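You operate a simulated robot arm through the tools that you are given. There is no shell and no other tool. Be economical: measure what you need, move in short steps, check, and stop when the job is done.

You run a simulated robot arm. Do the job below in one go: nothing can be reset, and whatever is moved stays where it is left.

## Task
Save the long candles: fit the stub in the candlestick instead.
Fine: green candle in the ringed hole of the block, yellow in the plain hole, and raise the stub, slider right up.

The check looks at the end state, three seconds after you hand in, the way a careful person would. Anything else that was tipped, shoved, dropped, spilled or broken makes it a failure.

## Robot
A 6-joint arm with a two-finger parallel gripper, fixed in place. Base frame: the origin is at the foot of the arm, x ahead of it, y to its left, z up; the work surface is at about z = 709. Units: mm, degrees, N and s.
With the tool pointing down near the work surface it reaches from about 240 to 660 mm from the base axis. Its first joint turns from -66.0 to 66.0 degrees. Payload 2.9 kg.
The tool frame sits at the grasp point between the pads (the TCP): z along the fingers, y along the line on which they close. The tips reach 30 mm beyond it. Largest opening 110 mm; finger width 20, thickness 10; the body of the gripper, 48 by 112 mm, starts 55 mm behind the TCP.
Orientation is told as [roll, pitch, yaw] about the base's x, y, z axes, in that order, counted from this pose: with the fingers straight down and closing along the base's y, the tool's x points along the base's -x, its y along +y and its z along -z.

## Interface
- The arm moves only by the tool step_arm. Its argument "series" is a list of rows, each a list of 3 entries, a list of its own where there are three numbers: the closure, from 0 (fully open) to 1 (shut), then the shift along the tool's x, y, z in mm, then the turn, a rotation vector about the tool's x, y, z in degrees. In form: [[claw, [tx, ty, tz], [rx, ry, rz]], ...]. A call has 1 to 20 rows; each row is the pose to reach, as a shift and turn from the pose commanded when the call began, along the tool's axes at that moment. Each row takes 0.2 s and may step no farther than 50 mm and 8.6 degrees from the row before; otherwise, or with a gripper value out of range, the whole call is refused. Where a pose cannot be reached the arm comes as near as it can. A force on the tool above 90 N (or 10 N above the force at the start of the call, whichever is more), or a blocked arm, ends the call early, and 0.2 s more pass. The fingers move at their own pace (about 108 mm/s each) and stop on an object; they squeeze with about 28 N. The grip force told is the motor's: it shows also when the fingers shut on nothing. Time passes only in rows, and 0.2 s behind the last, so rows that repeat a pose let the fingers close. It gives the time, the measured TCP pose, the force on the tool (base axes), the opening and the grip force at its end, in the units of the frame above (readings bear some noise), and new pictures: "show" is both (left out), scene, wrist or none.
- Cameras (640 x 400 px; columns grow to the right, rows downward): "scene" is fixed at [51.6, 413.2, 1393.3]; the picture's right is [-0.87, -0.49, 0.00], its down [-0.27, 0.48, -0.83] and it looks along [0.41, -0.72, -0.56] (base axes); focal length 373 px, centre (320, 200). "wrist" rides on the gripper at [-36, 0, -57] in the tool frame; the picture's right is [0.00, -1.00, 0.00], its down [0.97, 0.00, -0.24] and it looks along [0.24, 0.00, 0.97] (tool axes); focal length 218 px, centre (320, 200). There is no depth. A picture from a camera that has moved, and an enlarged one, comes with that camera's place and axes in the base frame and with its lens. The place of the scene camera against the robot may be out by one fixed shift of up to 25 mm in any direction.
- zoom(camera, box): a new picture of the part [left, top, right, bottom] of that camera's present view, enlarged. The clock stands still meanwhile.
- job_done(): hands the job in; it is judged then, once.

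Go step by step. Nothing tells you positions but the pictures and the camera data: compare them with the known pose of the tool, close in by small moves and look again before you grip or let go. The budget is 120 turns and 150 pictures, counting those below and the enlarged ones. Unless the task says otherwise, let go and move clear before handing in, and close with one line.

The tools are called after ">>>" as name(argument=value, ...) on one line, values as JSON. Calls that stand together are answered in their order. step_arm: Moves the arm, as the interface text tells. Its arguments: {"type":"object","properties":{"series":{"type":"array","items":{"type":"array"}},"show":{"type":"string","enum":["both","scene","wrist","none"]}},"required":["series"]} The other tools are called the same way: zoom (camera, box) takes an enlarged picture of a part of a camera's view; job_done () hands the job in.

At the start:

```text
clock: 0.0
position: [366.1, -197.6, 1023.5]
tool_rot: [0.0, 0.0, 0.0]
ft_force: [-0.1, -0.7, -0.3]
opening: 110.2
grip_force: 0.0
```

scene: 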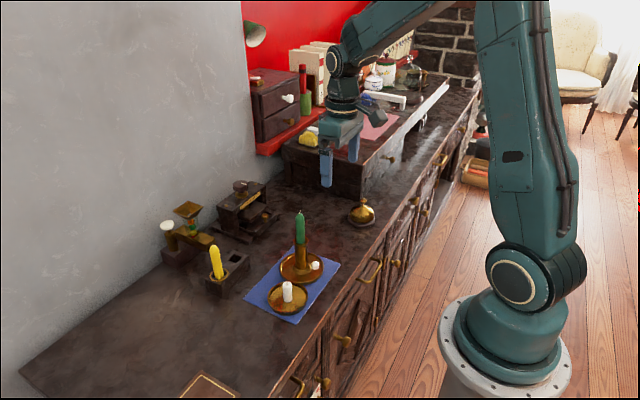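
wrist: 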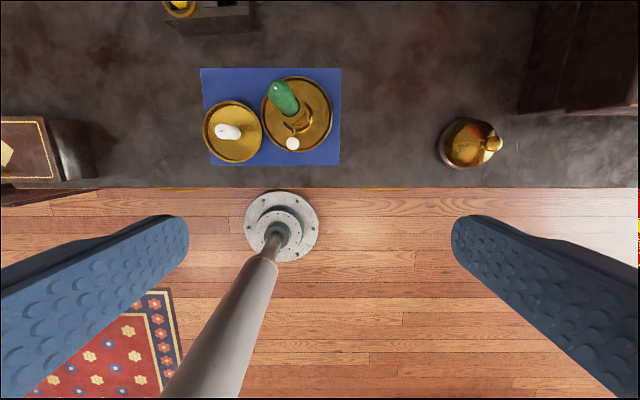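

I see a candlestick with a green candle on a blue mat, a stub on a dish, and a dark block with the yellow candle. I'll zoom in for details first.

>>> zoom(camera="scene", box=[190, 200, 350, 330])

>>> zoom(camera="wrist", box=[140, 0, 360, 180])

```text
3.08 times, centred on (270, 265) of scene
camera zoom: at [51.6, 413.2, 1393.3], right [-0.87, -0.49, 0.0], down [-0.27, 0.48, -0.83], along [0.41, -0.72, -0.56], focal length 1146 px, centre (474, 0)
```

zoom: 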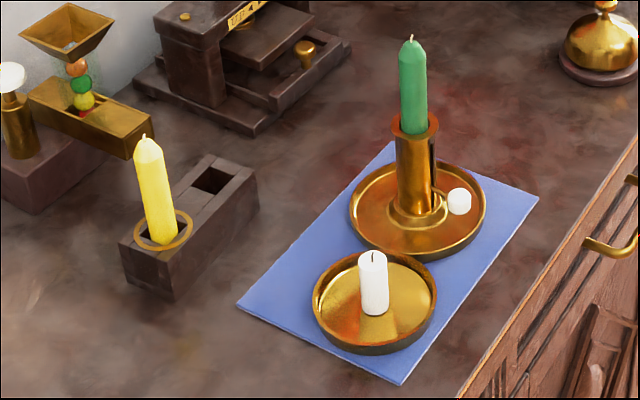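

```text
2.22 times, centred on (250, 90) of wrist
camera zoom: at [402.4, -196.6, 1081.8], right [0.0, -1.0, 0.0], down [-0.97, 0.0, 0.24], along [-0.24, 0.0, -0.97], focal length 485 px, centre (476, 444)
```

zoom: 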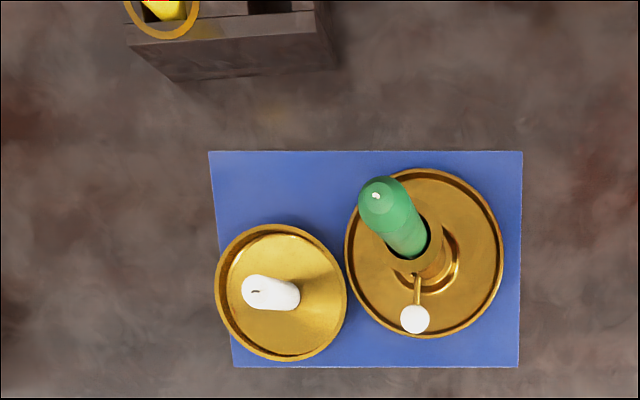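

The yellow candle is in the ringed hole now, so it has to move to the plain one first. I'll go above the block for a closer look.

>>> step_arm(series=[[0, [-40, 30, 0], [0, 0, 0]], [0, [-80, 60, 0], [0, 0, 0]], [0, [-110, 90, 20], [0, 0, 0]], [0, [-140, 115, 40], [0, 0, 0]], [0, [-165, 140, 60], [0, 0, 0]], [0, [-180, 147, 80], [0, 0, 0]], [0, [-180, 147, 80], [0, 0, 0]]])

```text
clock: 1.6
position: [549.4, -49.7, 945.9]
tool_rot: [0.0, 0.1, 0.1]
ft_force: [0.3, 0.0, 0.3]
opening: 110.0
grip_force: 0.0
camera wrist: at [586.1, -49.0, 1004.2], right [0.0, -1.0, 0.0], down [-0.97, 0.0, 0.24], along [-0.24, 0.0, -0.97], focal length 218 px, centre (320, 200)
```

scene: 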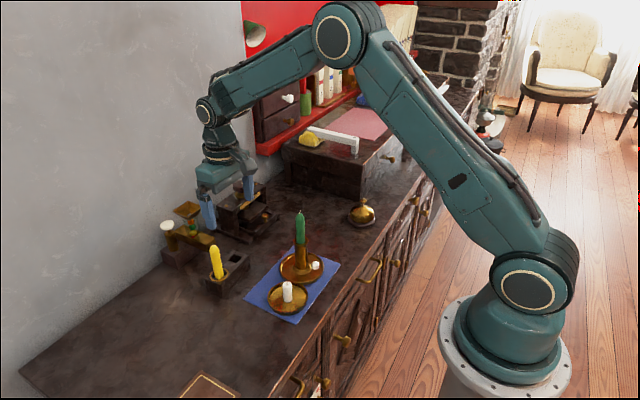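
wrist: 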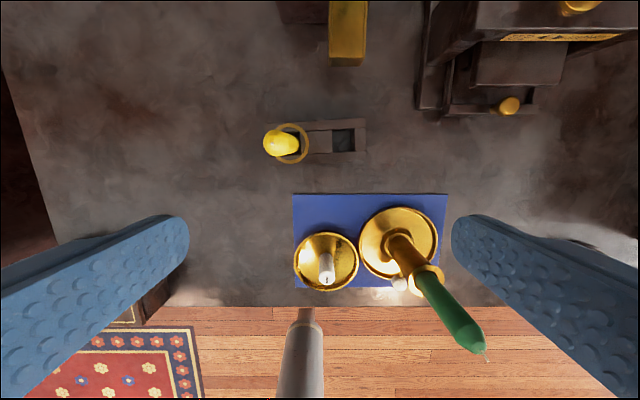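

>>> zoom(camera="wrist", box=[250, 100, 378, 180])

>>> zoom(camera="wrist", box=[284, 180, 508, 360])

>>> zoom(camera="scene", box=[190, 225, 270, 305])

>>> zoom(camera="scene", box=[260, 200, 340, 320])

```text
5.00 times, centred on (314, 140) of wrist
camera zoom: at [586.1, -49.0, 1004.2], right [0.0, -1.0, 0.0], down [-0.97, 0.0, 0.24], along [-0.24, 0.0, -0.97], focal length 1091 px, centre (350, 500)
```

zoom: 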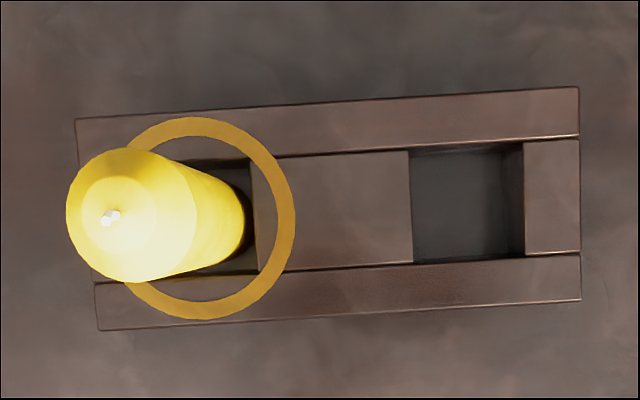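

```text
2.22 times, centred on (396, 270) of wrist
camera zoom: at [586.1, -49.0, 1004.2], right [0.0, -1.0, 0.0], down [-0.97, 0.0, 0.24], along [-0.24, 0.0, -0.97], focal length 485 px, centre (151, 44)
```

zoom: 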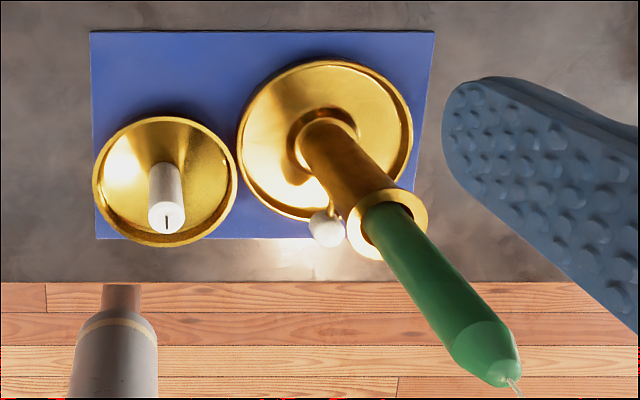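

```text
5.00 times, centred on (230, 265) of scene
camera zoom: at [51.6, 413.2, 1393.3], right [-0.87, -0.49, 0.0], down [-0.27, 0.48, -0.83], along [0.41, -0.72, -0.56], focal length 1863 px, centre (770, -125)
```

zoom: 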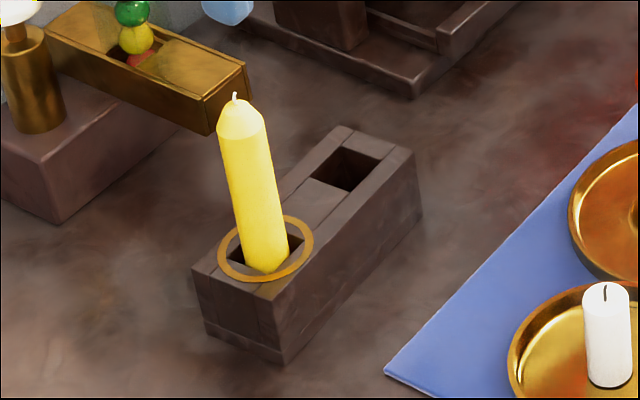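

```text
3.33 times, centred on (300, 260) of scene
camera zoom: at [51.6, 413.2, 1393.3], right [-0.87, -0.49, 0.0], down [-0.27, 0.48, -0.83], along [0.41, -0.72, -0.56], focal length 1242 px, centre (387, 0)
```

zoom: 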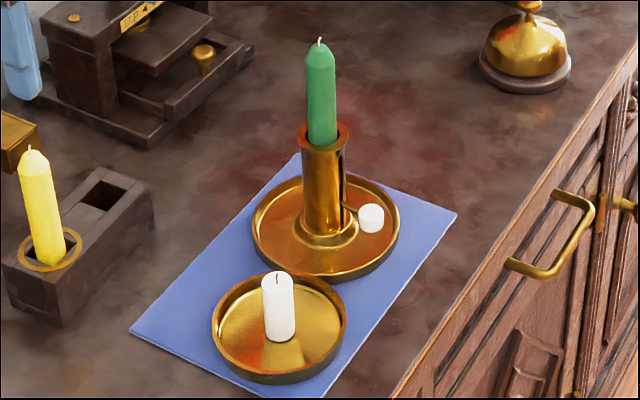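

I put the ring hole at about (589, -17), the plain hole at about (592, -75), and the block top at about z = 750. Next I'll line up above the yellow candle and look again.

>>> step_arm(series=[[0, [-20, 17, 20], [0, 0, 0]], [0, [-39, 33, 40], [0, 0, 0]], [0, [-39, 33, 56], [0, 0, 0]], [0, [-39, 33, 56], [0, 0, 0]]])

```text
clock: 2.6
position: [589.7, -18.4, 887.4]
tool_rot: [0.0, 0.0, 0.0]
ft_force: [0.1, -0.6, 0.0]
opening: 110.0
grip_force: 0.0
camera wrist: at [626.1, -17.4, 945.9], right [0.0, -1.0, 0.0], down [-0.97, 0.0, 0.24], along [-0.24, 0.0, -0.97], focal length 218 px, centre (320, 200)
```

scene: 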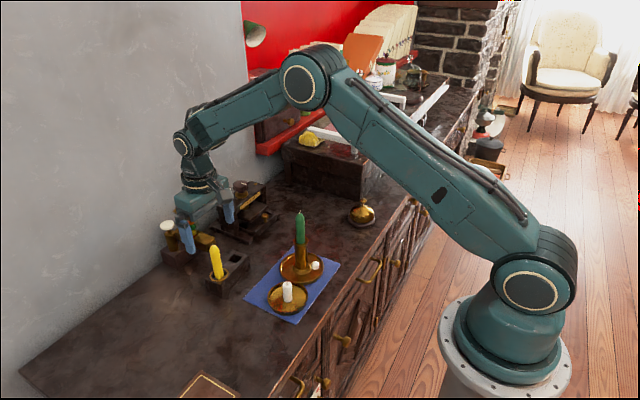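
wrist: 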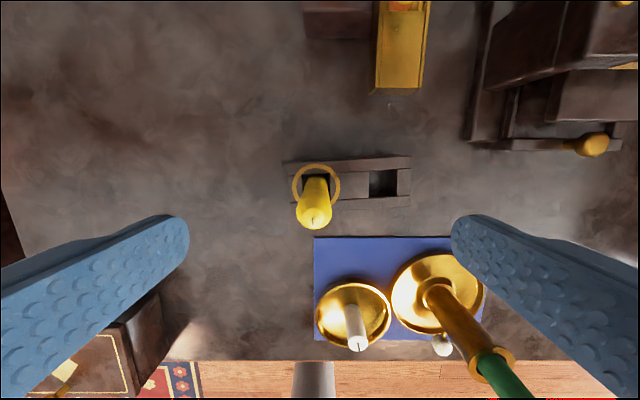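

>>> zoom(camera="wrist", box=[272, 140, 432, 240])

```text
4.00 times, centred on (352, 190) of wrist
camera zoom: at [626.1, -17.4, 945.9], right [0.0, -1.0, 0.0], down [-0.97, 0.0, 0.24], along [-0.24, 0.0, -0.97], focal length 873 px, centre (192, 240)
```

zoom: 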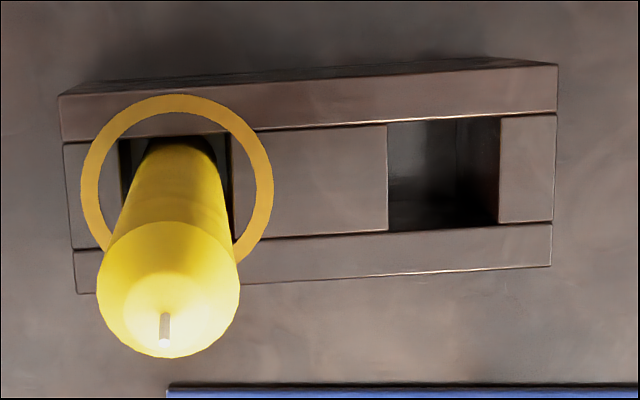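

The yellow candle's tip is at about (588, -15, 839), 3 mm left of the gripper's centre plane. I'll shift, descend and grip it.

>>> step_arm(series=[[0, [0, 3, 20], [0, 0, 0]], [0, [0, 3, 45], [0, 0, 0]], [0, [0, 3, 70], [0, 0, 0]], [0, [0, 3, 86], [0, 0, 0]], [0, [0, 3, 86], [0, 0, 0]]])

```text
clock: 3.8
position: [586.5, -13.5, 801.2]
tool_rot: [0.0, -0.1, 0.0]
ft_force: [0.8, 0.2, 0.5]
opening: 109.9
grip_force: 0.1
camera wrist: at [622.0, -13.5, 859.1], right [0.0, -1.0, 0.0], down [-0.97, 0.0, 0.24], along [-0.24, 0.0, -0.97], focal length 218 px, centre (320, 200)
```

scene: 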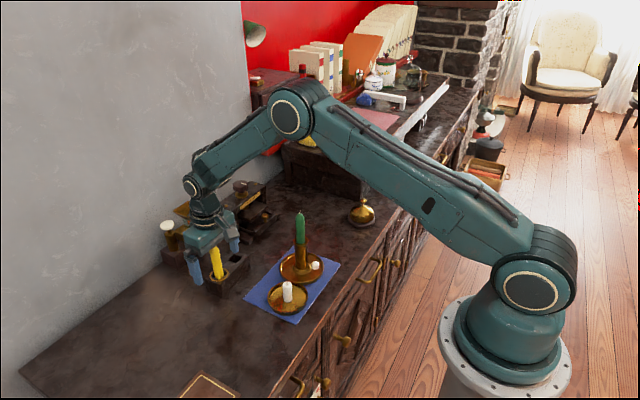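
wrist: 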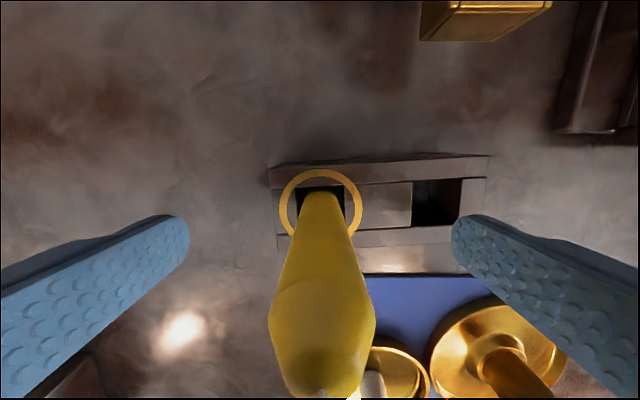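

Aligned. Closing on the yellow candle.

>>> step_arm(series=[[0.4, [0, 0, 0], [0, 0, 0]], [0.7, [0, 0, 0], [0, 0, 0]], [1, [0, 0, 0], [0, 0, 0]], [1, [0, 0, 0], [0, 0, 0]], [1, [0, 0, 0], [0, 0, 0]]])

```text
clock: 5.0
position: [586.6, -13.3, 801.6]
tool_rot: [0.0, 0.0, 0.1]
ft_force: [0.1, -1.1, 0.2]
opening: 19.9
grip_force: 28.3
camera wrist: at [621.9, -13.4, 859.4], right [0.0, -1.0, 0.0], down [-0.97, 0.0, 0.24], along [-0.24, 0.0, -0.97], focal length 218 px, centre (320, 200)
```

scene: 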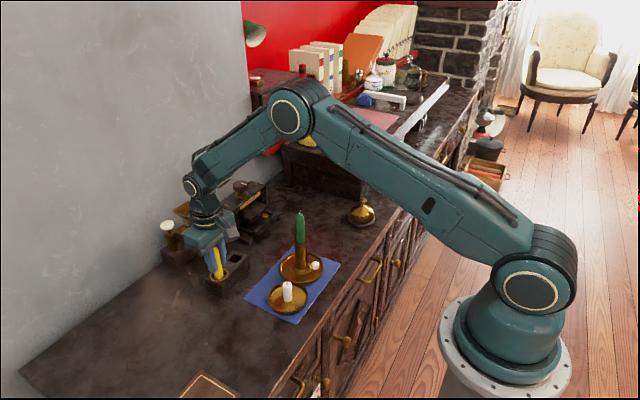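
wrist: 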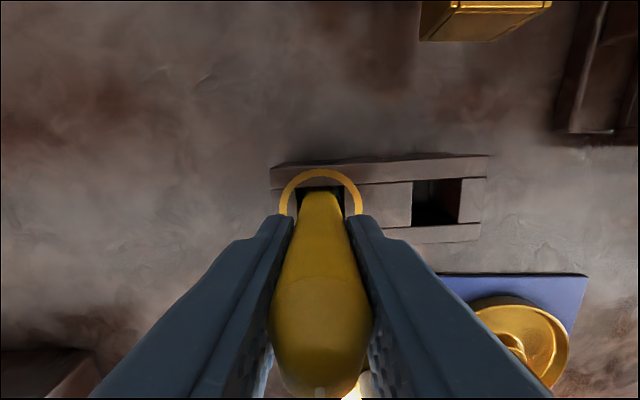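

>>> step_arm(series=[[1, [0, 0, -10], [0, 0, 0]], [1, [0, 0, -25], [0, 0, 0]], [1, [0, 0, -45], [0, 0, 0]], [1, [0, 0, -60], [0, 0, 0]], [1, [-3, -30, -60], [0, 0, 0]], [1, [-4, -59, -60], [0, 0, 0]], [1, [-4, -59, -60], [0, 0, 0]]])

```text
clock: 6.6
position: [588.8, -74.6, 863.3]
tool_rot: [-0.1, 0.1, 0.0]
ft_force: [-0.3, -1.0, -0.9]
opening: 19.9
grip_force: 27.8
camera wrist: at [625.9, -74.0, 921.4], right [0.0, -1.0, 0.0], down [-0.97, 0.0, 0.24], along [-0.24, 0.0, -0.97], focal length 218 px, centre (320, 200)
```

scene: 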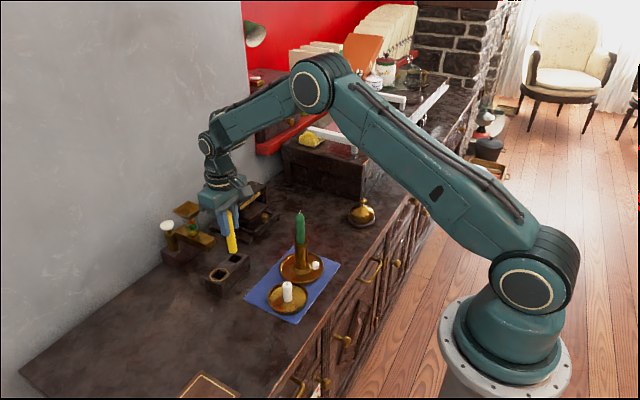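
wrist: 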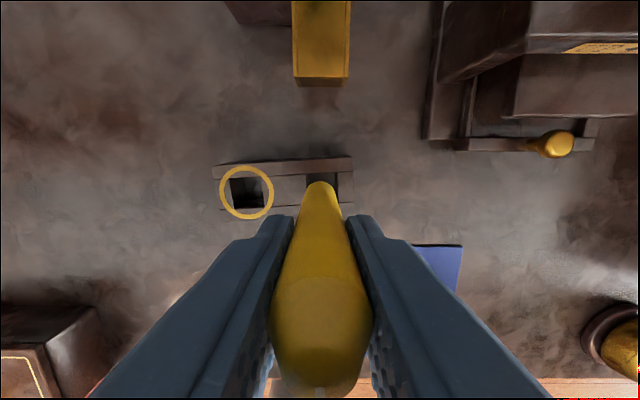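

>>> zoom(camera="wrist", box=[210, 140, 370, 240])

>>> zoom(camera="scene", box=[190, 200, 290, 300])

```text
4.00 times, centred on (290, 190) of wrist
camera zoom: at [625.9, -74.0, 921.4], right [0.0, -1.0, 0.0], down [-0.97, 0.0, 0.24], along [-0.24, 0.0, -0.97], focal length 873 px, centre (440, 240)
```

zoom: 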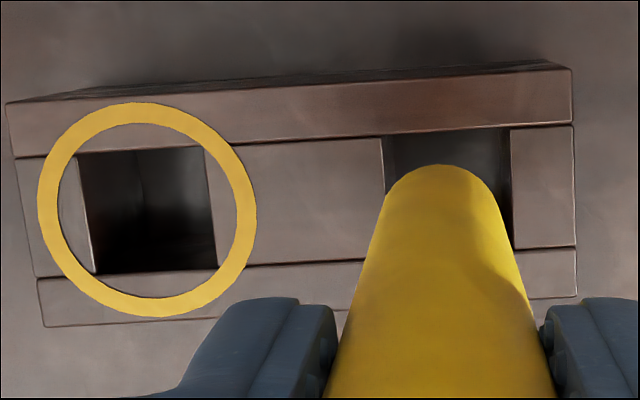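

```text
4.00 times, centred on (240, 250) of scene
camera zoom: at [51.6, 413.2, 1393.3], right [-0.87, -0.49, 0.0], down [-0.27, 0.48, -0.83], along [0.41, -0.72, -0.56], focal length 1490 px, centre (640, 0)
```

zoom: 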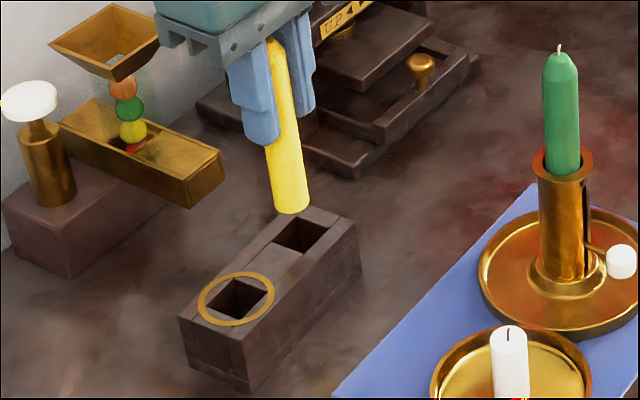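

The candle hangs over the plain hole, about 1.4 mm too far left. I'll correct that, lower it close to the rim and recheck.

>>> step_arm(series=[[1, [0, -1.4, 8], [0, 0, 0]], [1, [0.5, -1.4, 16], [0, 0, 0]], [1, [0.5, -1.4, 18], [0, 0, 0]]], show="none")

>>> zoom(camera="wrist", box=[210, 140, 370, 240])

>>> zoom(camera="scene", box=[200, 230, 270, 300])

```text
clock: 7.4
position: [588.6, -75.5, 845.3]
tool_rot: [0.1, 0.0, 0.0]
ft_force: [0.5, -0.3, -0.7]
opening: 20.1
grip_force: 27.8
```

```text
4.00 times, centred on (290, 190) of wrist
camera zoom: at [625.2, -74.2, 902.6], right [0.0, -1.0, 0.0], down [-0.97, 0.0, 0.24], along [-0.24, 0.0, -0.97], focal length 873 px, centre (440, 240)
```

zoom: 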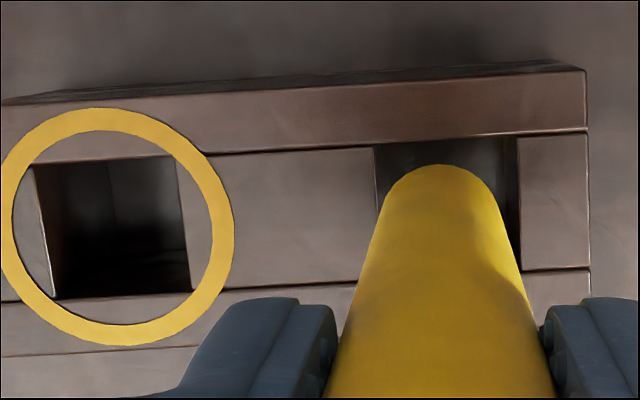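

```text
5.71 times, centred on (235, 265) of scene
camera zoom: at [51.6, 413.2, 1393.3], right [-0.87, -0.49, 0.0], down [-0.27, 0.48, -0.83], along [0.41, -0.72, -0.56], focal length 2129 px, centre (806, -171)
```

zoom: 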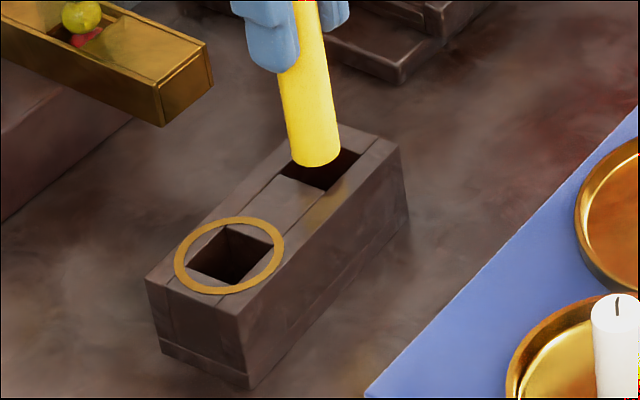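

Alignment looks within the hole's slack of about 2.8 mm per side. I'll nudge slightly and descend gently.

>>> step_arm(series=[[1, [-0.6, -0.6, 3], [0, 0, 0]], [1, [-0.6, -0.6, 6], [0, 0, 0]], [1, [-0.6, -0.6, 9], [0, 0, 0]], [1, [-0.6, -0.6, 12], [0, 0, 0]], [1, [-0.6, -0.6, 15], [0, 0, 0]]], show="none")

>>> zoom(camera="wrist", box=[210, 140, 370, 240])

>>> zoom(camera="scene", box=[200, 230, 270, 300])

```text
clock: 8.6
position: [589.1, -75.8, 829.3]
tool_rot: [0.0, 0.0, 0.0]
ft_force: [0.4, 0.2, -0.6]
opening: 19.7
grip_force: 28.0
```

```text
4.00 times, centred on (290, 190) of wrist
camera zoom: at [625.6, -74.8, 887.5], right [0.0, -1.0, 0.0], down [-0.97, 0.0, 0.24], along [-0.24, 0.0, -0.97], focal length 873 px, centre (440, 240)
```

zoom: 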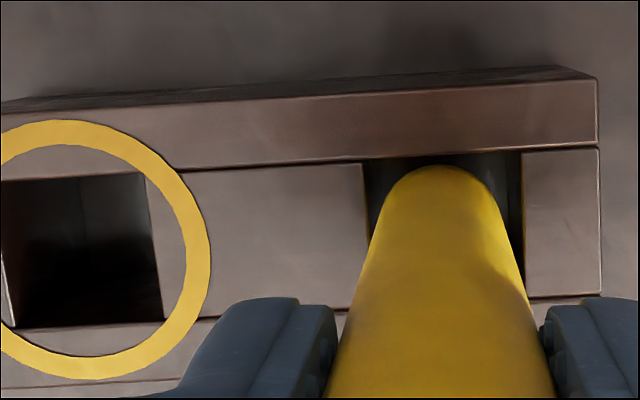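

```text
5.71 times, centred on (235, 265) of scene
camera zoom: at [51.6, 413.2, 1393.3], right [-0.87, -0.49, 0.0], down [-0.27, 0.48, -0.83], along [0.41, -0.72, -0.56], focal length 2129 px, centre (806, -171)
```

zoom: 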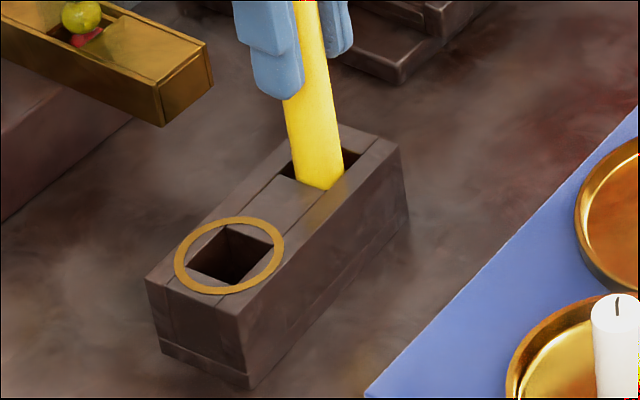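

>>> zoom(camera="scene", box=[220, 240, 256, 270])

```text
13.33 times, centred on (238, 255) of scene
camera zoom: at [51.6, 413.2, 1393.3], right [-0.87, -0.49, 0.0], down [-0.27, 0.48, -0.83], along [0.41, -0.72, -0.56], focal length 4968 px, centre (1413, -533)
```

zoom: 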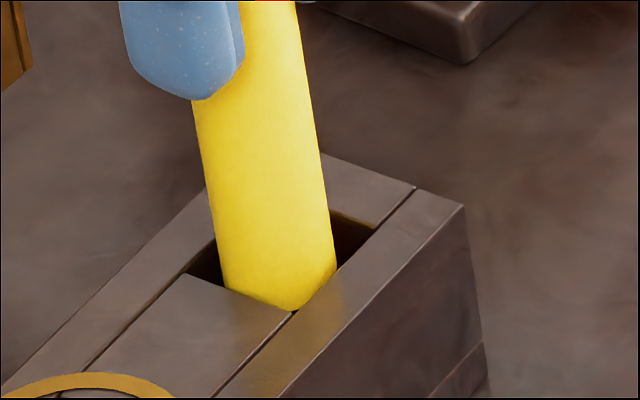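

The bottom is now inside the hole, clipped by both near edges. I'll continue down to the original seated height.

>>> step_arm(series=[[1, [0.5, -0.3, 5], [0, 0, 0]], [1, [0.5, -0.3, 10], [0, 0, 0]], [1, [0.5, -0.3, 15], [0, 0, 0]], [1, [0.5, -0.3, 20], [0, 0, 0]], [1, [0.5, -0.3, 24], [0, 0, 0]], [1, [0.5, -0.3, 26.5], [0, 0, 0]]], show="none")

>>> zoom(camera="scene", box=[200, 230, 270, 300])

```text
clock: 10.0
position: [588.4, -74.8, 802.5]
tool_rot: [-0.1, 0.1, 0.0]
ft_force: [-0.1, 0.0, 0.8]
opening: 20.4
grip_force: 27.9
```

```text
5.71 times, centred on (235, 265) of scene
camera zoom: at [51.6, 413.2, 1393.3], right [-0.87, -0.49, 0.0], down [-0.27, 0.48, -0.83], along [0.41, -0.72, -0.56], focal length 2129 px, centre (806, -171)
```

zoom: 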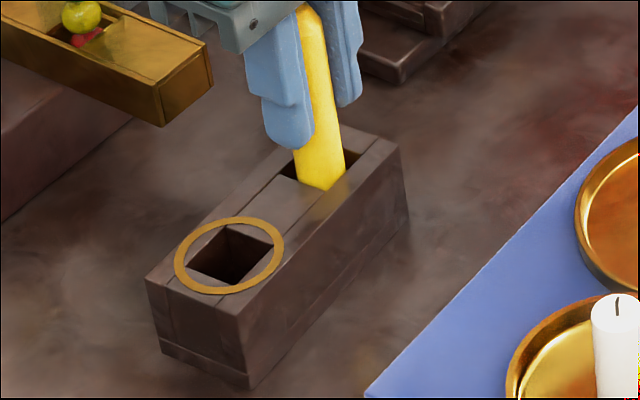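

>>> step_arm(series=[[1, [0, 0, 0.7], [0, 0, 0]], [0.7, [0, 0, 0.7], [0, 0, 0]], [0.5, [0, 0, 0.7], [0, 0, 0]], [0.5, [0, 0, 0.7], [0, 0, 0]], [0.5, [0, 0, -25], [0, 0, 0]], [0.5, [0, 0, -60], [0, 0, 0]], [0.5, [0, 0, -100], [0, 0, 0]], [0.5, [0, 0, -100], [0, 0, 0]]])

>>> zoom(camera="scene", box=[200, 220, 350, 320])

```text
clock: 11.8
position: [590.3, -76.2, 901.9]
tool_rot: [-0.1, -0.1, 0.0]
ft_force: [0.7, 0.4, 0.5]
opening: 55.1
grip_force: 0.1
camera wrist: at [625.9, -75.9, 960.0], right [0.0, -1.0, 0.0], down [-0.97, 0.0, 0.24], along [-0.24, 0.0, -0.97], focal length 218 px, centre (320, 200)
```

scene: 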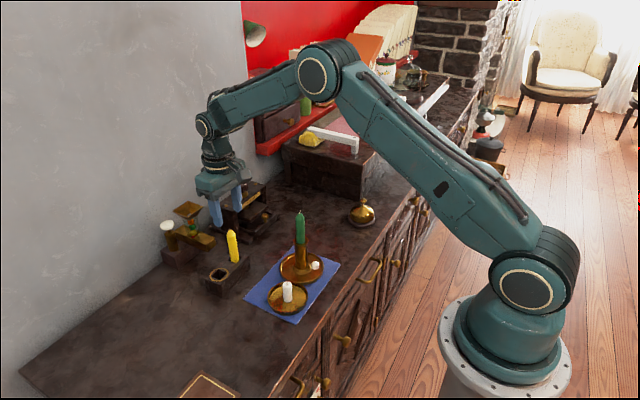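
wrist: 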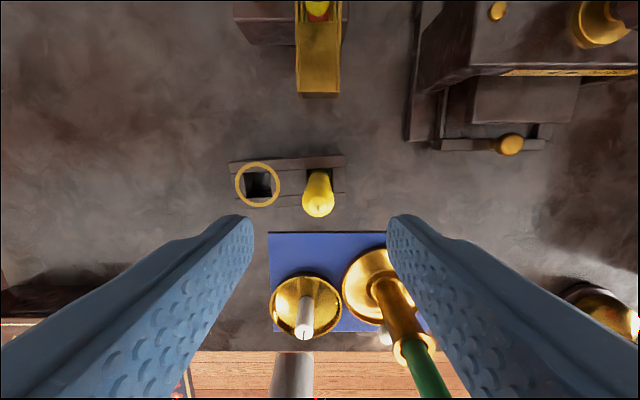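

```text
4.00 times, centred on (275, 270) of scene
camera zoom: at [51.6, 413.2, 1393.3], right [-0.87, -0.49, 0.0], down [-0.27, 0.48, -0.83], along [0.41, -0.72, -0.56], focal length 1490 px, centre (500, -80)
```

zoom: 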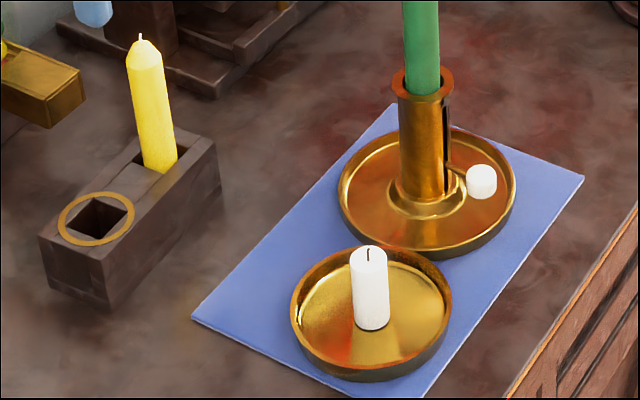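

The yellow candle is seated in the plain hole. Next I'll move above the green candle, going up first.

>>> step_arm(series=[[0.3, [20, -10, -40], [0, 0, 0]], [0.1, [50, -30, -60], [0, 0, 0]], [0, [85, -50, -60], [0, 0, 0]], [0, [115, -70, -60], [0, 0, 0]], [0, [139, -84, -50], [0, 0, 0]], [0, [139, -84, -50], [0, 0, 0]]])

>>> zoom(camera="wrist", box=[220, 140, 420, 300])

```text
clock: 13.2
position: [448.9, -158.6, 952.9]
tool_rot: [0.0, 0.1, 0.0]
ft_force: [0.5, 0.6, 0.0]
opening: 109.9
grip_force: 0.0
camera wrist: at [485.6, -158.3, 1010.8], right [0.0, -1.0, 0.0], down [-0.97, 0.0, 0.24], along [-0.24, 0.0, -0.97], focal length 218 px, centre (320, 200)
```

scene: 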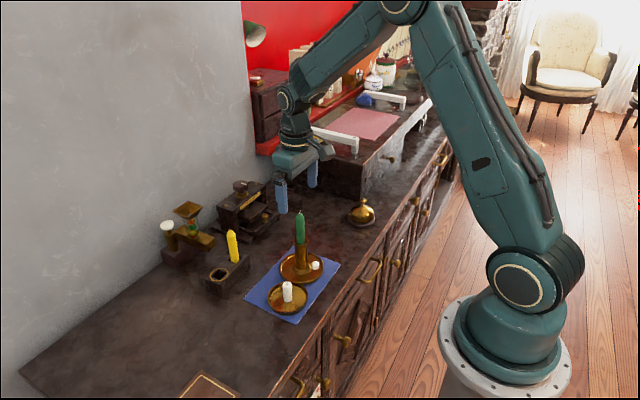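
wrist: 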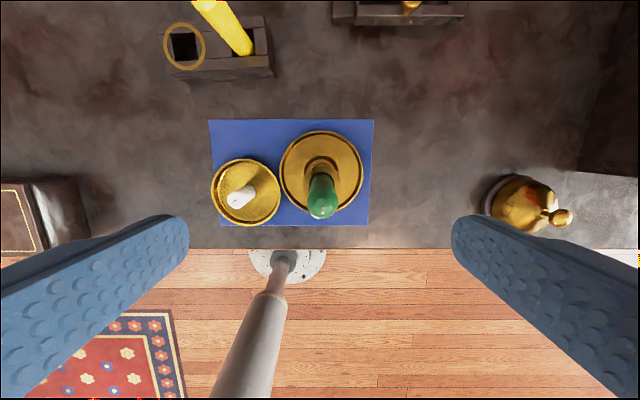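

```text
2.50 times, centred on (320, 220) of wrist
camera zoom: at [485.6, -158.3, 1010.8], right [0.0, -1.0, 0.0], down [-0.97, 0.0, 0.24], along [-0.24, 0.0, -0.97], focal length 546 px, centre (320, 150)
```

zoom: 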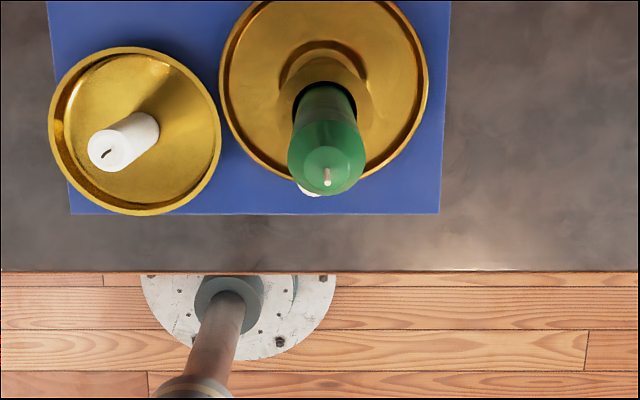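

Triangulation puts the green tip at about (448, -160, 886) and the candlestick rim at about z = 802. I'll go down to TCP z = 840.

>>> step_arm(series=[[0.2, [0, -1.4, 30], [0, 0, 0]], [0.2, [0, -1.4, 60], [0, 0, 0]], [0.2, [0, -1.4, 85], [0, 0, 0]], [0.2, [0, -1.4, 105], [0, 0, 0]], [0.2, [0, -1.4, 111], [0, 0, 0]], [0.2, [0, -1.4, 111], [0, 0, 0]]])

>>> zoom(camera="scene", box=[250, 200, 350, 300])

```text
clock: 14.6
position: [448.8, -160.8, 842.0]
tool_rot: [0.1, 0.1, 0.0]
ft_force: [1.0, 0.1, -0.9]
opening: 87.8
grip_force: 0.0
camera wrist: at [486.2, -160.3, 899.1], right [0.0, -1.0, 0.0], down [-0.97, 0.0, 0.24], along [-0.24, 0.0, -0.97], focal length 218 px, centre (320, 200)
```

scene: 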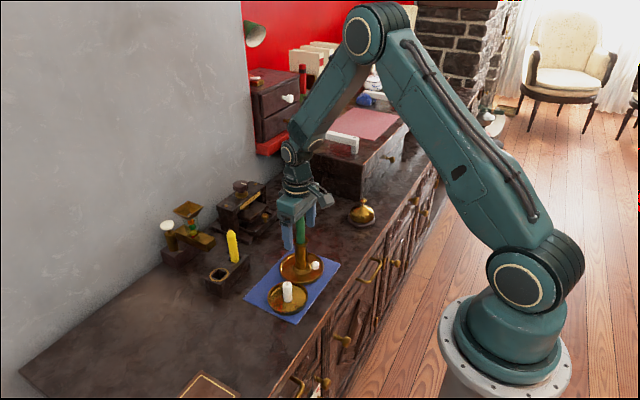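
wrist: 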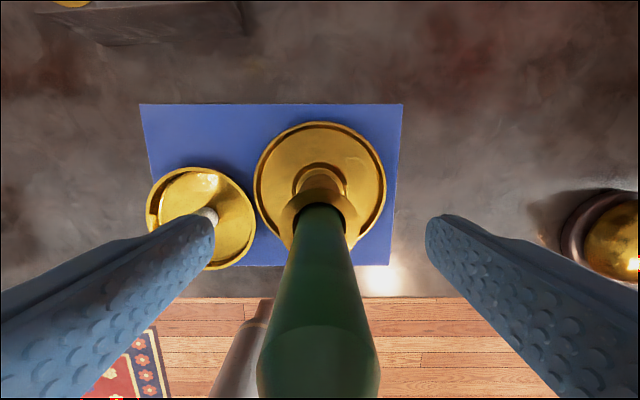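

```text
4.00 times, centred on (300, 250) of scene
camera zoom: at [51.6, 413.2, 1393.3], right [-0.87, -0.49, 0.0], down [-0.27, 0.48, -0.83], along [0.41, -0.72, -0.56], focal length 1490 px, centre (400, 0)
```

zoom: 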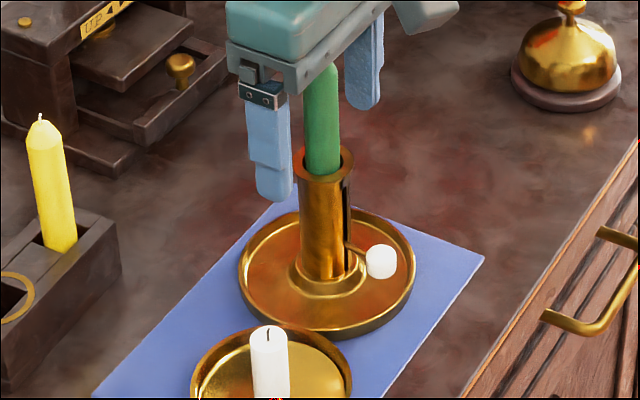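

Position is good. I'll raise 3 mm for margin to the rim, then close.

>>> step_arm(series=[[0.4, [0, 0, -3], [0, 0, 0]], [0.7, [0, 0, -3], [0, 0, 0]], [1, [0, 0, -3], [0, 0, 0]], [1, [0, 0, -3], [0, 0, 0]], [1, [0, 0, -3], [0, 0, 0]]])

```text
clock: 15.8
position: [451.3, -159.9, 845.0]
tool_rot: [0.0, -0.1, 0.0]
ft_force: [-0.7, -0.9, 1.4]
opening: 20.0
grip_force: 28.8
camera wrist: at [486.7, -159.7, 902.5], right [0.0, -1.0, 0.0], down [-0.97, 0.0, 0.24], along [-0.24, 0.0, -0.97], focal length 218 px, centre (320, 200)
```

scene: 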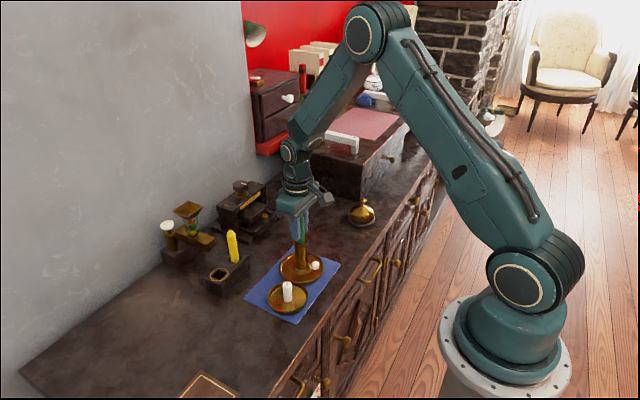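
wrist: 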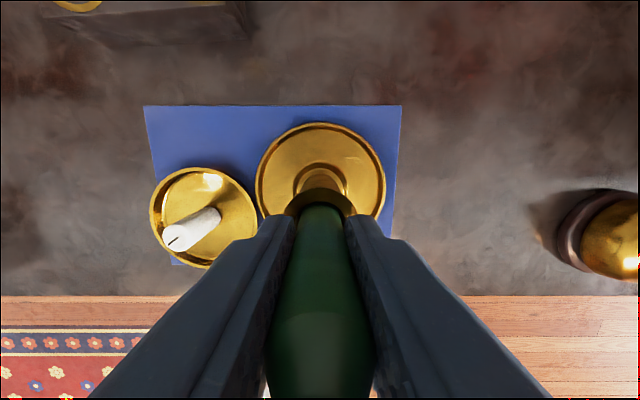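

Gripped, with a 20 mm opening. Lifting slowly and watching the force.

>>> step_arm(series=[[1, [0, 0, -8], [0, 0, 0]], [1, [0, 0, -18], [0, 0, 0]], [1, [0, 0, -30], [0, 0, 0]], [1, [0, 0, -45], [0, 0, 0]], [1, [0, 0, -60], [0, 0, 0]], [1, [0, 0, -75], [0, 0, 0]], [1, [0, 0, -75], [0, 0, 0]]])

>>> zoom(camera="scene", box=[250, 190, 350, 290])

```text
clock: 17.4
position: [450.7, -162.2, 917.2]
tool_rot: [0.0, 0.0, 0.0]
ft_force: [0.7, 0.4, 0.1]
opening: 19.9
grip_force: 27.8
camera wrist: at [486.4, -161.1, 975.5], right [0.0, -1.0, 0.0], down [-0.97, 0.0, 0.24], along [-0.24, 0.0, -0.97], focal length 218 px, centre (320, 200)
```

scene: 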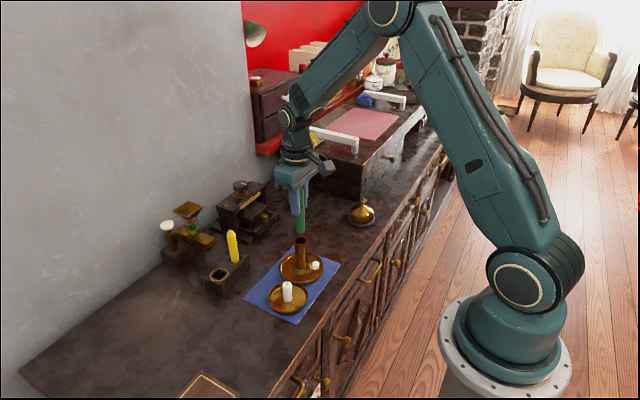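
wrist: 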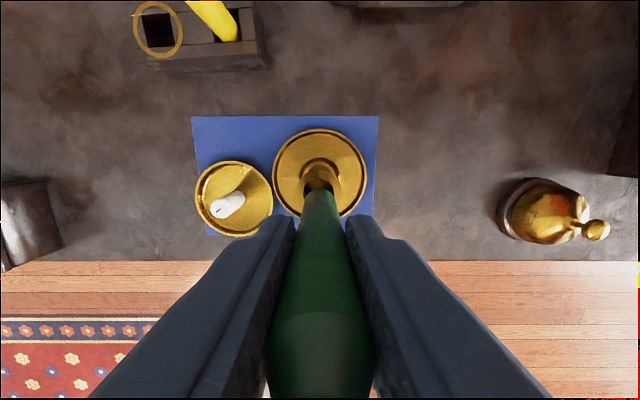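

```text
4.00 times, centred on (300, 240) of scene
camera zoom: at [51.6, 413.2, 1393.3], right [-0.87, -0.49, 0.0], down [-0.27, 0.48, -0.83], along [0.41, -0.72, -0.56], focal length 1490 px, centre (400, 40)
```

zoom: 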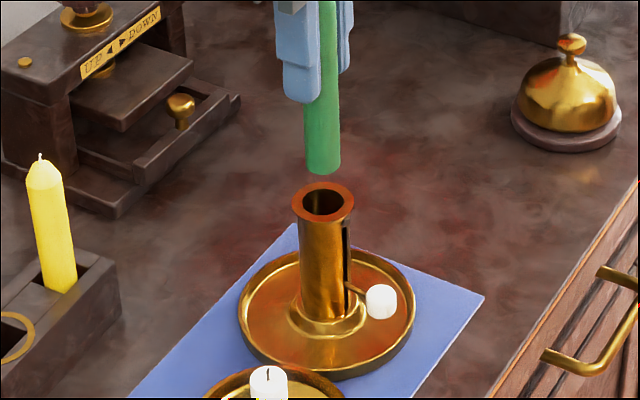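

The candle is out and clear. I'll carry it round to above the ringed hole, approaching from the near side so it stays away from the yellow candle.

>>> step_arm(series=[[1, [-10, 40, 0], [0, 0, 0]], [1, [-30, 80, 0], [0, 0, 0]], [1, [-55, 120, 0], [0, 0, 0]], [1, [-85, 146, 0], [0, 0, 0]], [1, [-120, 146, 0], [0, 0, 0]], [1, [-140, 146, 15], [0, 0, 0]], [1, [-140, 146, 30], [0, 0, 0]], [1, [-140, 146, 30], [0, 0, 0]]])

>>> zoom(camera="wrist", box=[260, 140, 420, 240])

>>> zoom(camera="scene", box=[190, 210, 270, 290])

```text
clock: 19.2
position: [587.6, -16.0, 890.3]
tool_rot: [0.0, 0.1, 0.0]
ft_force: [0.3, 0.1, 0.2]
opening: 20.0
grip_force: 27.6
camera wrist: at [624.0, -15.9, 948.9], right [0.0, -1.0, 0.0], down [-0.97, 0.0, 0.24], along [-0.24, 0.0, -0.97], focal length 218 px, centre (320, 200)
```

scene: 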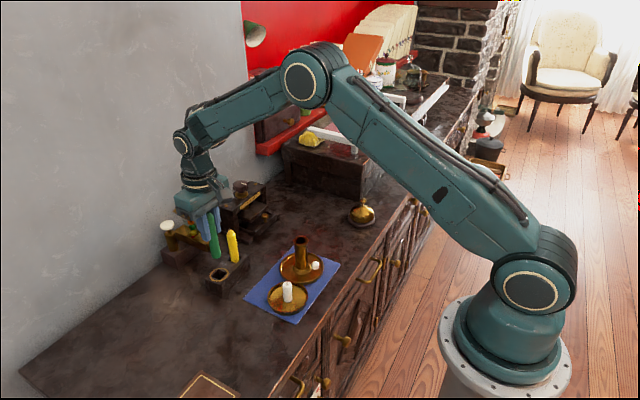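
wrist: 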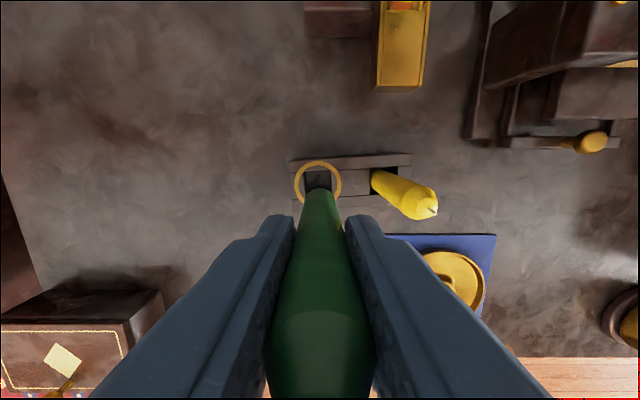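

```text
4.00 times, centred on (340, 190) of wrist
camera zoom: at [624.0, -15.9, 948.9], right [0.0, -1.0, 0.0], down [-0.97, 0.0, 0.24], along [-0.24, 0.0, -0.97], focal length 873 px, centre (240, 240)
```

zoom: 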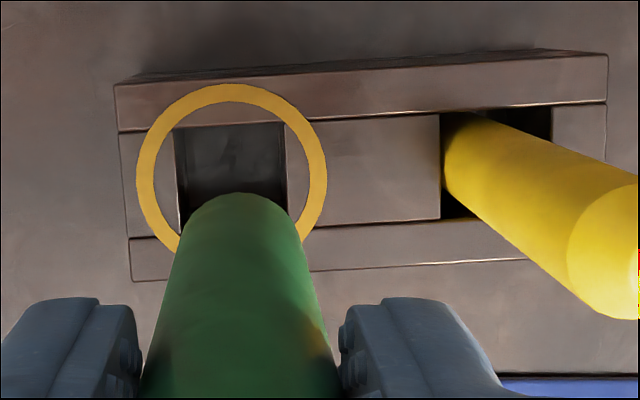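

```text
5.00 times, centred on (230, 250) of scene
camera zoom: at [51.6, 413.2, 1393.3], right [-0.87, -0.49, 0.0], down [-0.27, 0.48, -0.83], along [0.41, -0.72, -0.56], focal length 1863 px, centre (770, -50)
```

zoom: 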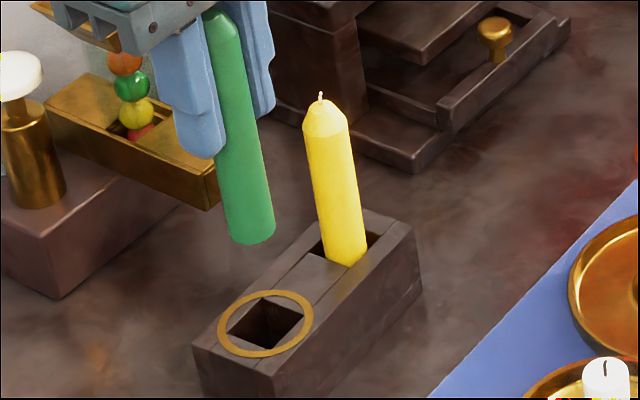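

Offset seen: the hole is about 2 mm further left and about 2.5 mm further ahead. I'll correct, lower and recheck.

>>> step_arm(series=[[1, [-2.5, 2, 10], [0, 0, 0]], [1, [-2.5, 2, 22], [0, 0, 0]], [1, [-2.5, 2, 36], [0, 0, 0]], [1, [-2.5, 2, 36], [0, 0, 0]]], show="none")

>>> zoom(camera="wrist", box=[260, 140, 420, 240])

>>> zoom(camera="scene", box=[210, 240, 260, 290])

```text
clock: 20.2
position: [591.3, -13.5, 855.4]
tool_rot: [0.0, 0.0, 0.1]
ft_force: [0.1, -0.5, 1.1]
opening: 19.9
grip_force: 28.2
```

```text
4.00 times, centred on (340, 190) of wrist
camera zoom: at [627.8, -13.9, 912.5], right [0.0, -1.0, 0.0], down [-0.97, 0.0, 0.24], along [-0.24, 0.0, -0.97], focal length 873 px, centre (240, 240)
```

zoom: 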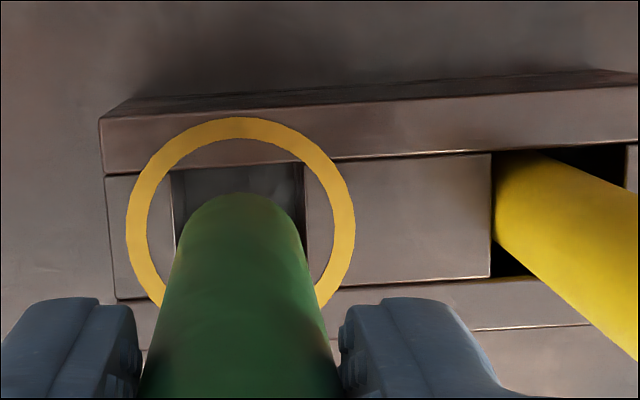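

```text
8.00 times, centred on (235, 265) of scene
camera zoom: at [51.6, 413.2, 1393.3], right [-0.87, -0.49, 0.0], down [-0.27, 0.48, -0.83], along [0.41, -0.72, -0.56], focal length 2981 px, centre (1000, -320)
```

zoom: 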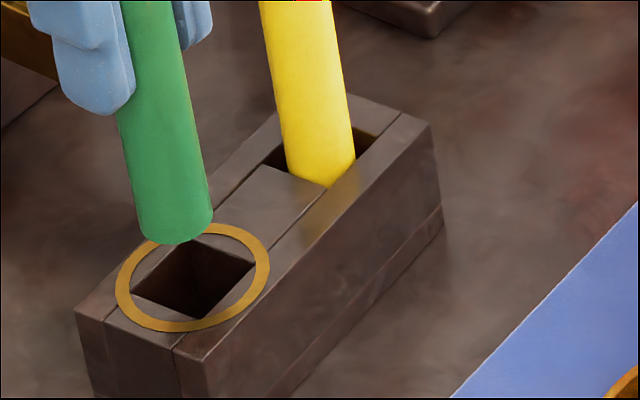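

>>> step_arm(series=[[1, [1.2, 0.4, 8], [0, 0, 0]], [1, [1.2, 0.4, 16], [0, 0, 0]], [1, [1.2, 0.4, 19], [0, 0, 0]], [1, [1.2, 0.4, 19], [0, 0, 0]]], show="none")

>>> zoom(camera="wrist", box=[260, 140, 420, 240])

>>> zoom(camera="scene", box=[210, 240, 260, 290])

```text
clock: 21.2
position: [591.4, -13.0, 834.7]
tool_rot: [0.0, 0.0, -0.1]
ft_force: [0.0, 0.0, -0.2]
opening: 19.8
grip_force: 28.3
```

```text
4.00 times, centred on (340, 190) of wrist
camera zoom: at [626.3, -12.3, 893.1], right [0.0, -1.0, 0.0], down [-0.97, 0.0, 0.24], along [-0.24, 0.0, -0.97], focal length 873 px, centre (240, 240)
```

zoom: 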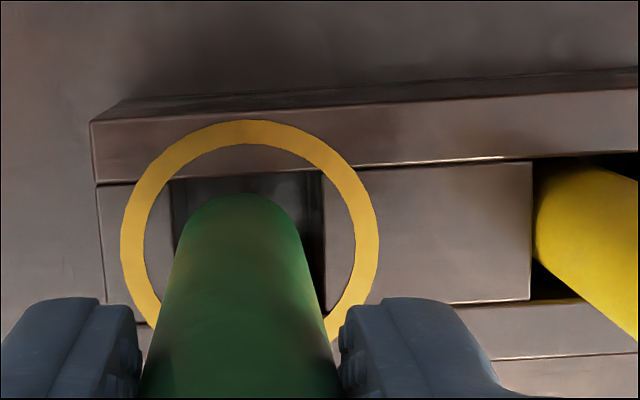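

```text
8.00 times, centred on (235, 265) of scene
camera zoom: at [51.6, 413.2, 1393.3], right [-0.87, -0.49, 0.0], down [-0.27, 0.48, -0.83], along [0.41, -0.72, -0.56], focal length 2981 px, centre (1000, -320)
```

zoom: 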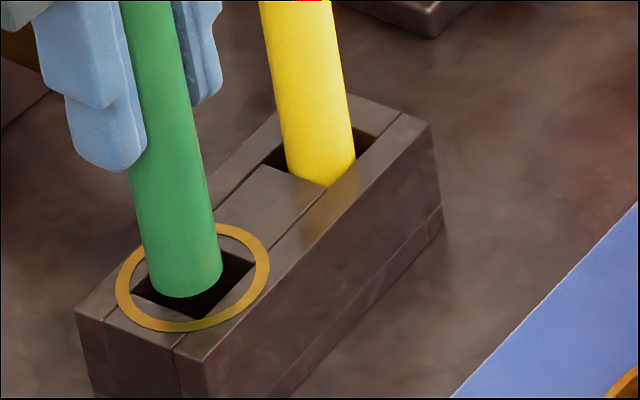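

>>> step_arm(series=[[1, [0.7, -0.5, 2], [0, 0, 0]], [1, [0.7, -0.5, 6], [0, 0, 0]], [1, [0.7, -0.5, 10], [0, 0, 0]], [1, [0.7, -0.5, 14], [0, 0, 0]]], show="none")

>>> zoom(camera="scene", box=[210, 240, 260, 290])

```text
clock: 22.2
position: [590.1, -13.3, 822.1]
tool_rot: [0.0, -0.1, -0.1]
ft_force: [0.0, 0.0, -1.1]
opening: 19.9
grip_force: 27.5
```

```text
8.00 times, centred on (235, 265) of scene
camera zoom: at [51.6, 413.2, 1393.3], right [-0.87, -0.49, 0.0], down [-0.27, 0.48, -0.83], along [0.41, -0.72, -0.56], focal length 2981 px, centre (1000, -320)
```

zoom: 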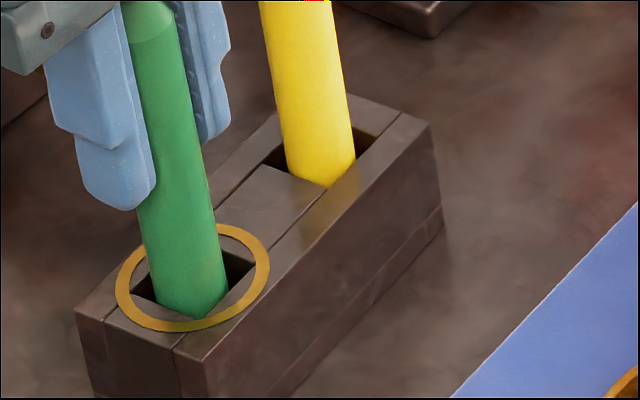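

It is inside the hole. Lowering further until seated.

>>> step_arm(series=[[1, [0, 0, 5], [0, 0, 0]], [1, [0, 0, 10], [0, 0, 0]], [1, [0, 0, 14], [0, 0, 0]], [1, [0, 0, 17], [0, 0, 0]], [1, [0, 0, 18.5], [0, 0, 0]], [1, [0, 0, 18.5], [0, 0, 0]]], show="wrist")

>>> zoom(camera="scene", box=[200, 220, 270, 290])

```text
clock: 23.6
position: [591.8, -13.6, 800.5]
tool_rot: [0.1, 0.0, 0.0]
ft_force: [0.5, 0.4, -0.2]
opening: 19.5
grip_force: 28.2
camera wrist: at [626.8, -12.8, 858.9], right [0.0, -1.0, 0.0], down [-0.97, 0.0, 0.24], along [-0.24, 0.0, -0.97], focal length 218 px, centre (320, 200)
```

wrist: 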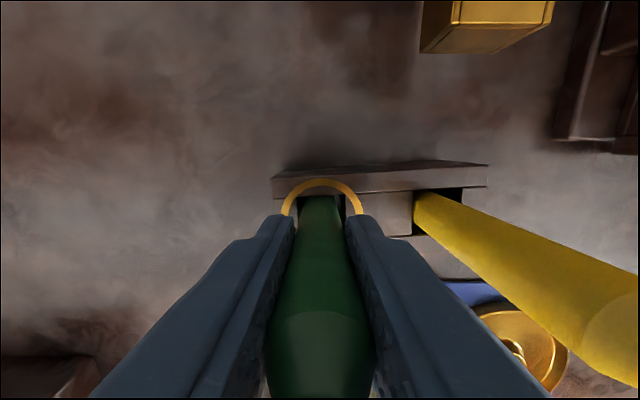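

```text
5.71 times, centred on (235, 255) of scene
camera zoom: at [51.6, 413.2, 1393.3], right [-0.87, -0.49, 0.0], down [-0.27, 0.48, -0.83], along [0.41, -0.72, -0.56], focal length 2129 px, centre (806, -114)
```

zoom: 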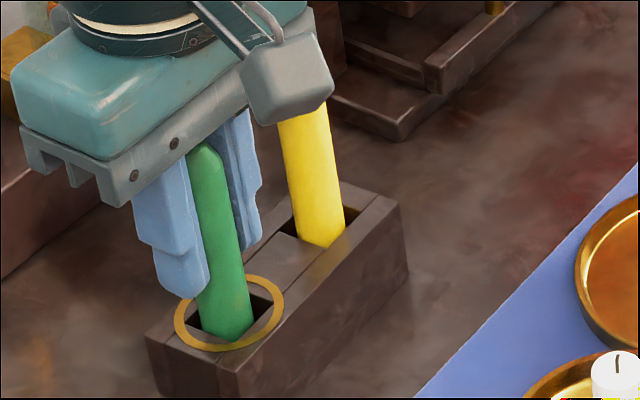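

>>> step_arm(series=[[1, [0, 0, 1], [0, 0, 0]], [1, [0, 0, 2], [0, 0, 0]], [1, [0, 0, 2], [0, 0, 0]]], show="none")

```text
clock: 24.4
position: [590.2, -14.3, 799.5]
tool_rot: [-0.1, 0.1, 0.1]
ft_force: [0.0, -0.1, -0.4]
opening: 20.0
grip_force: 28.1
```

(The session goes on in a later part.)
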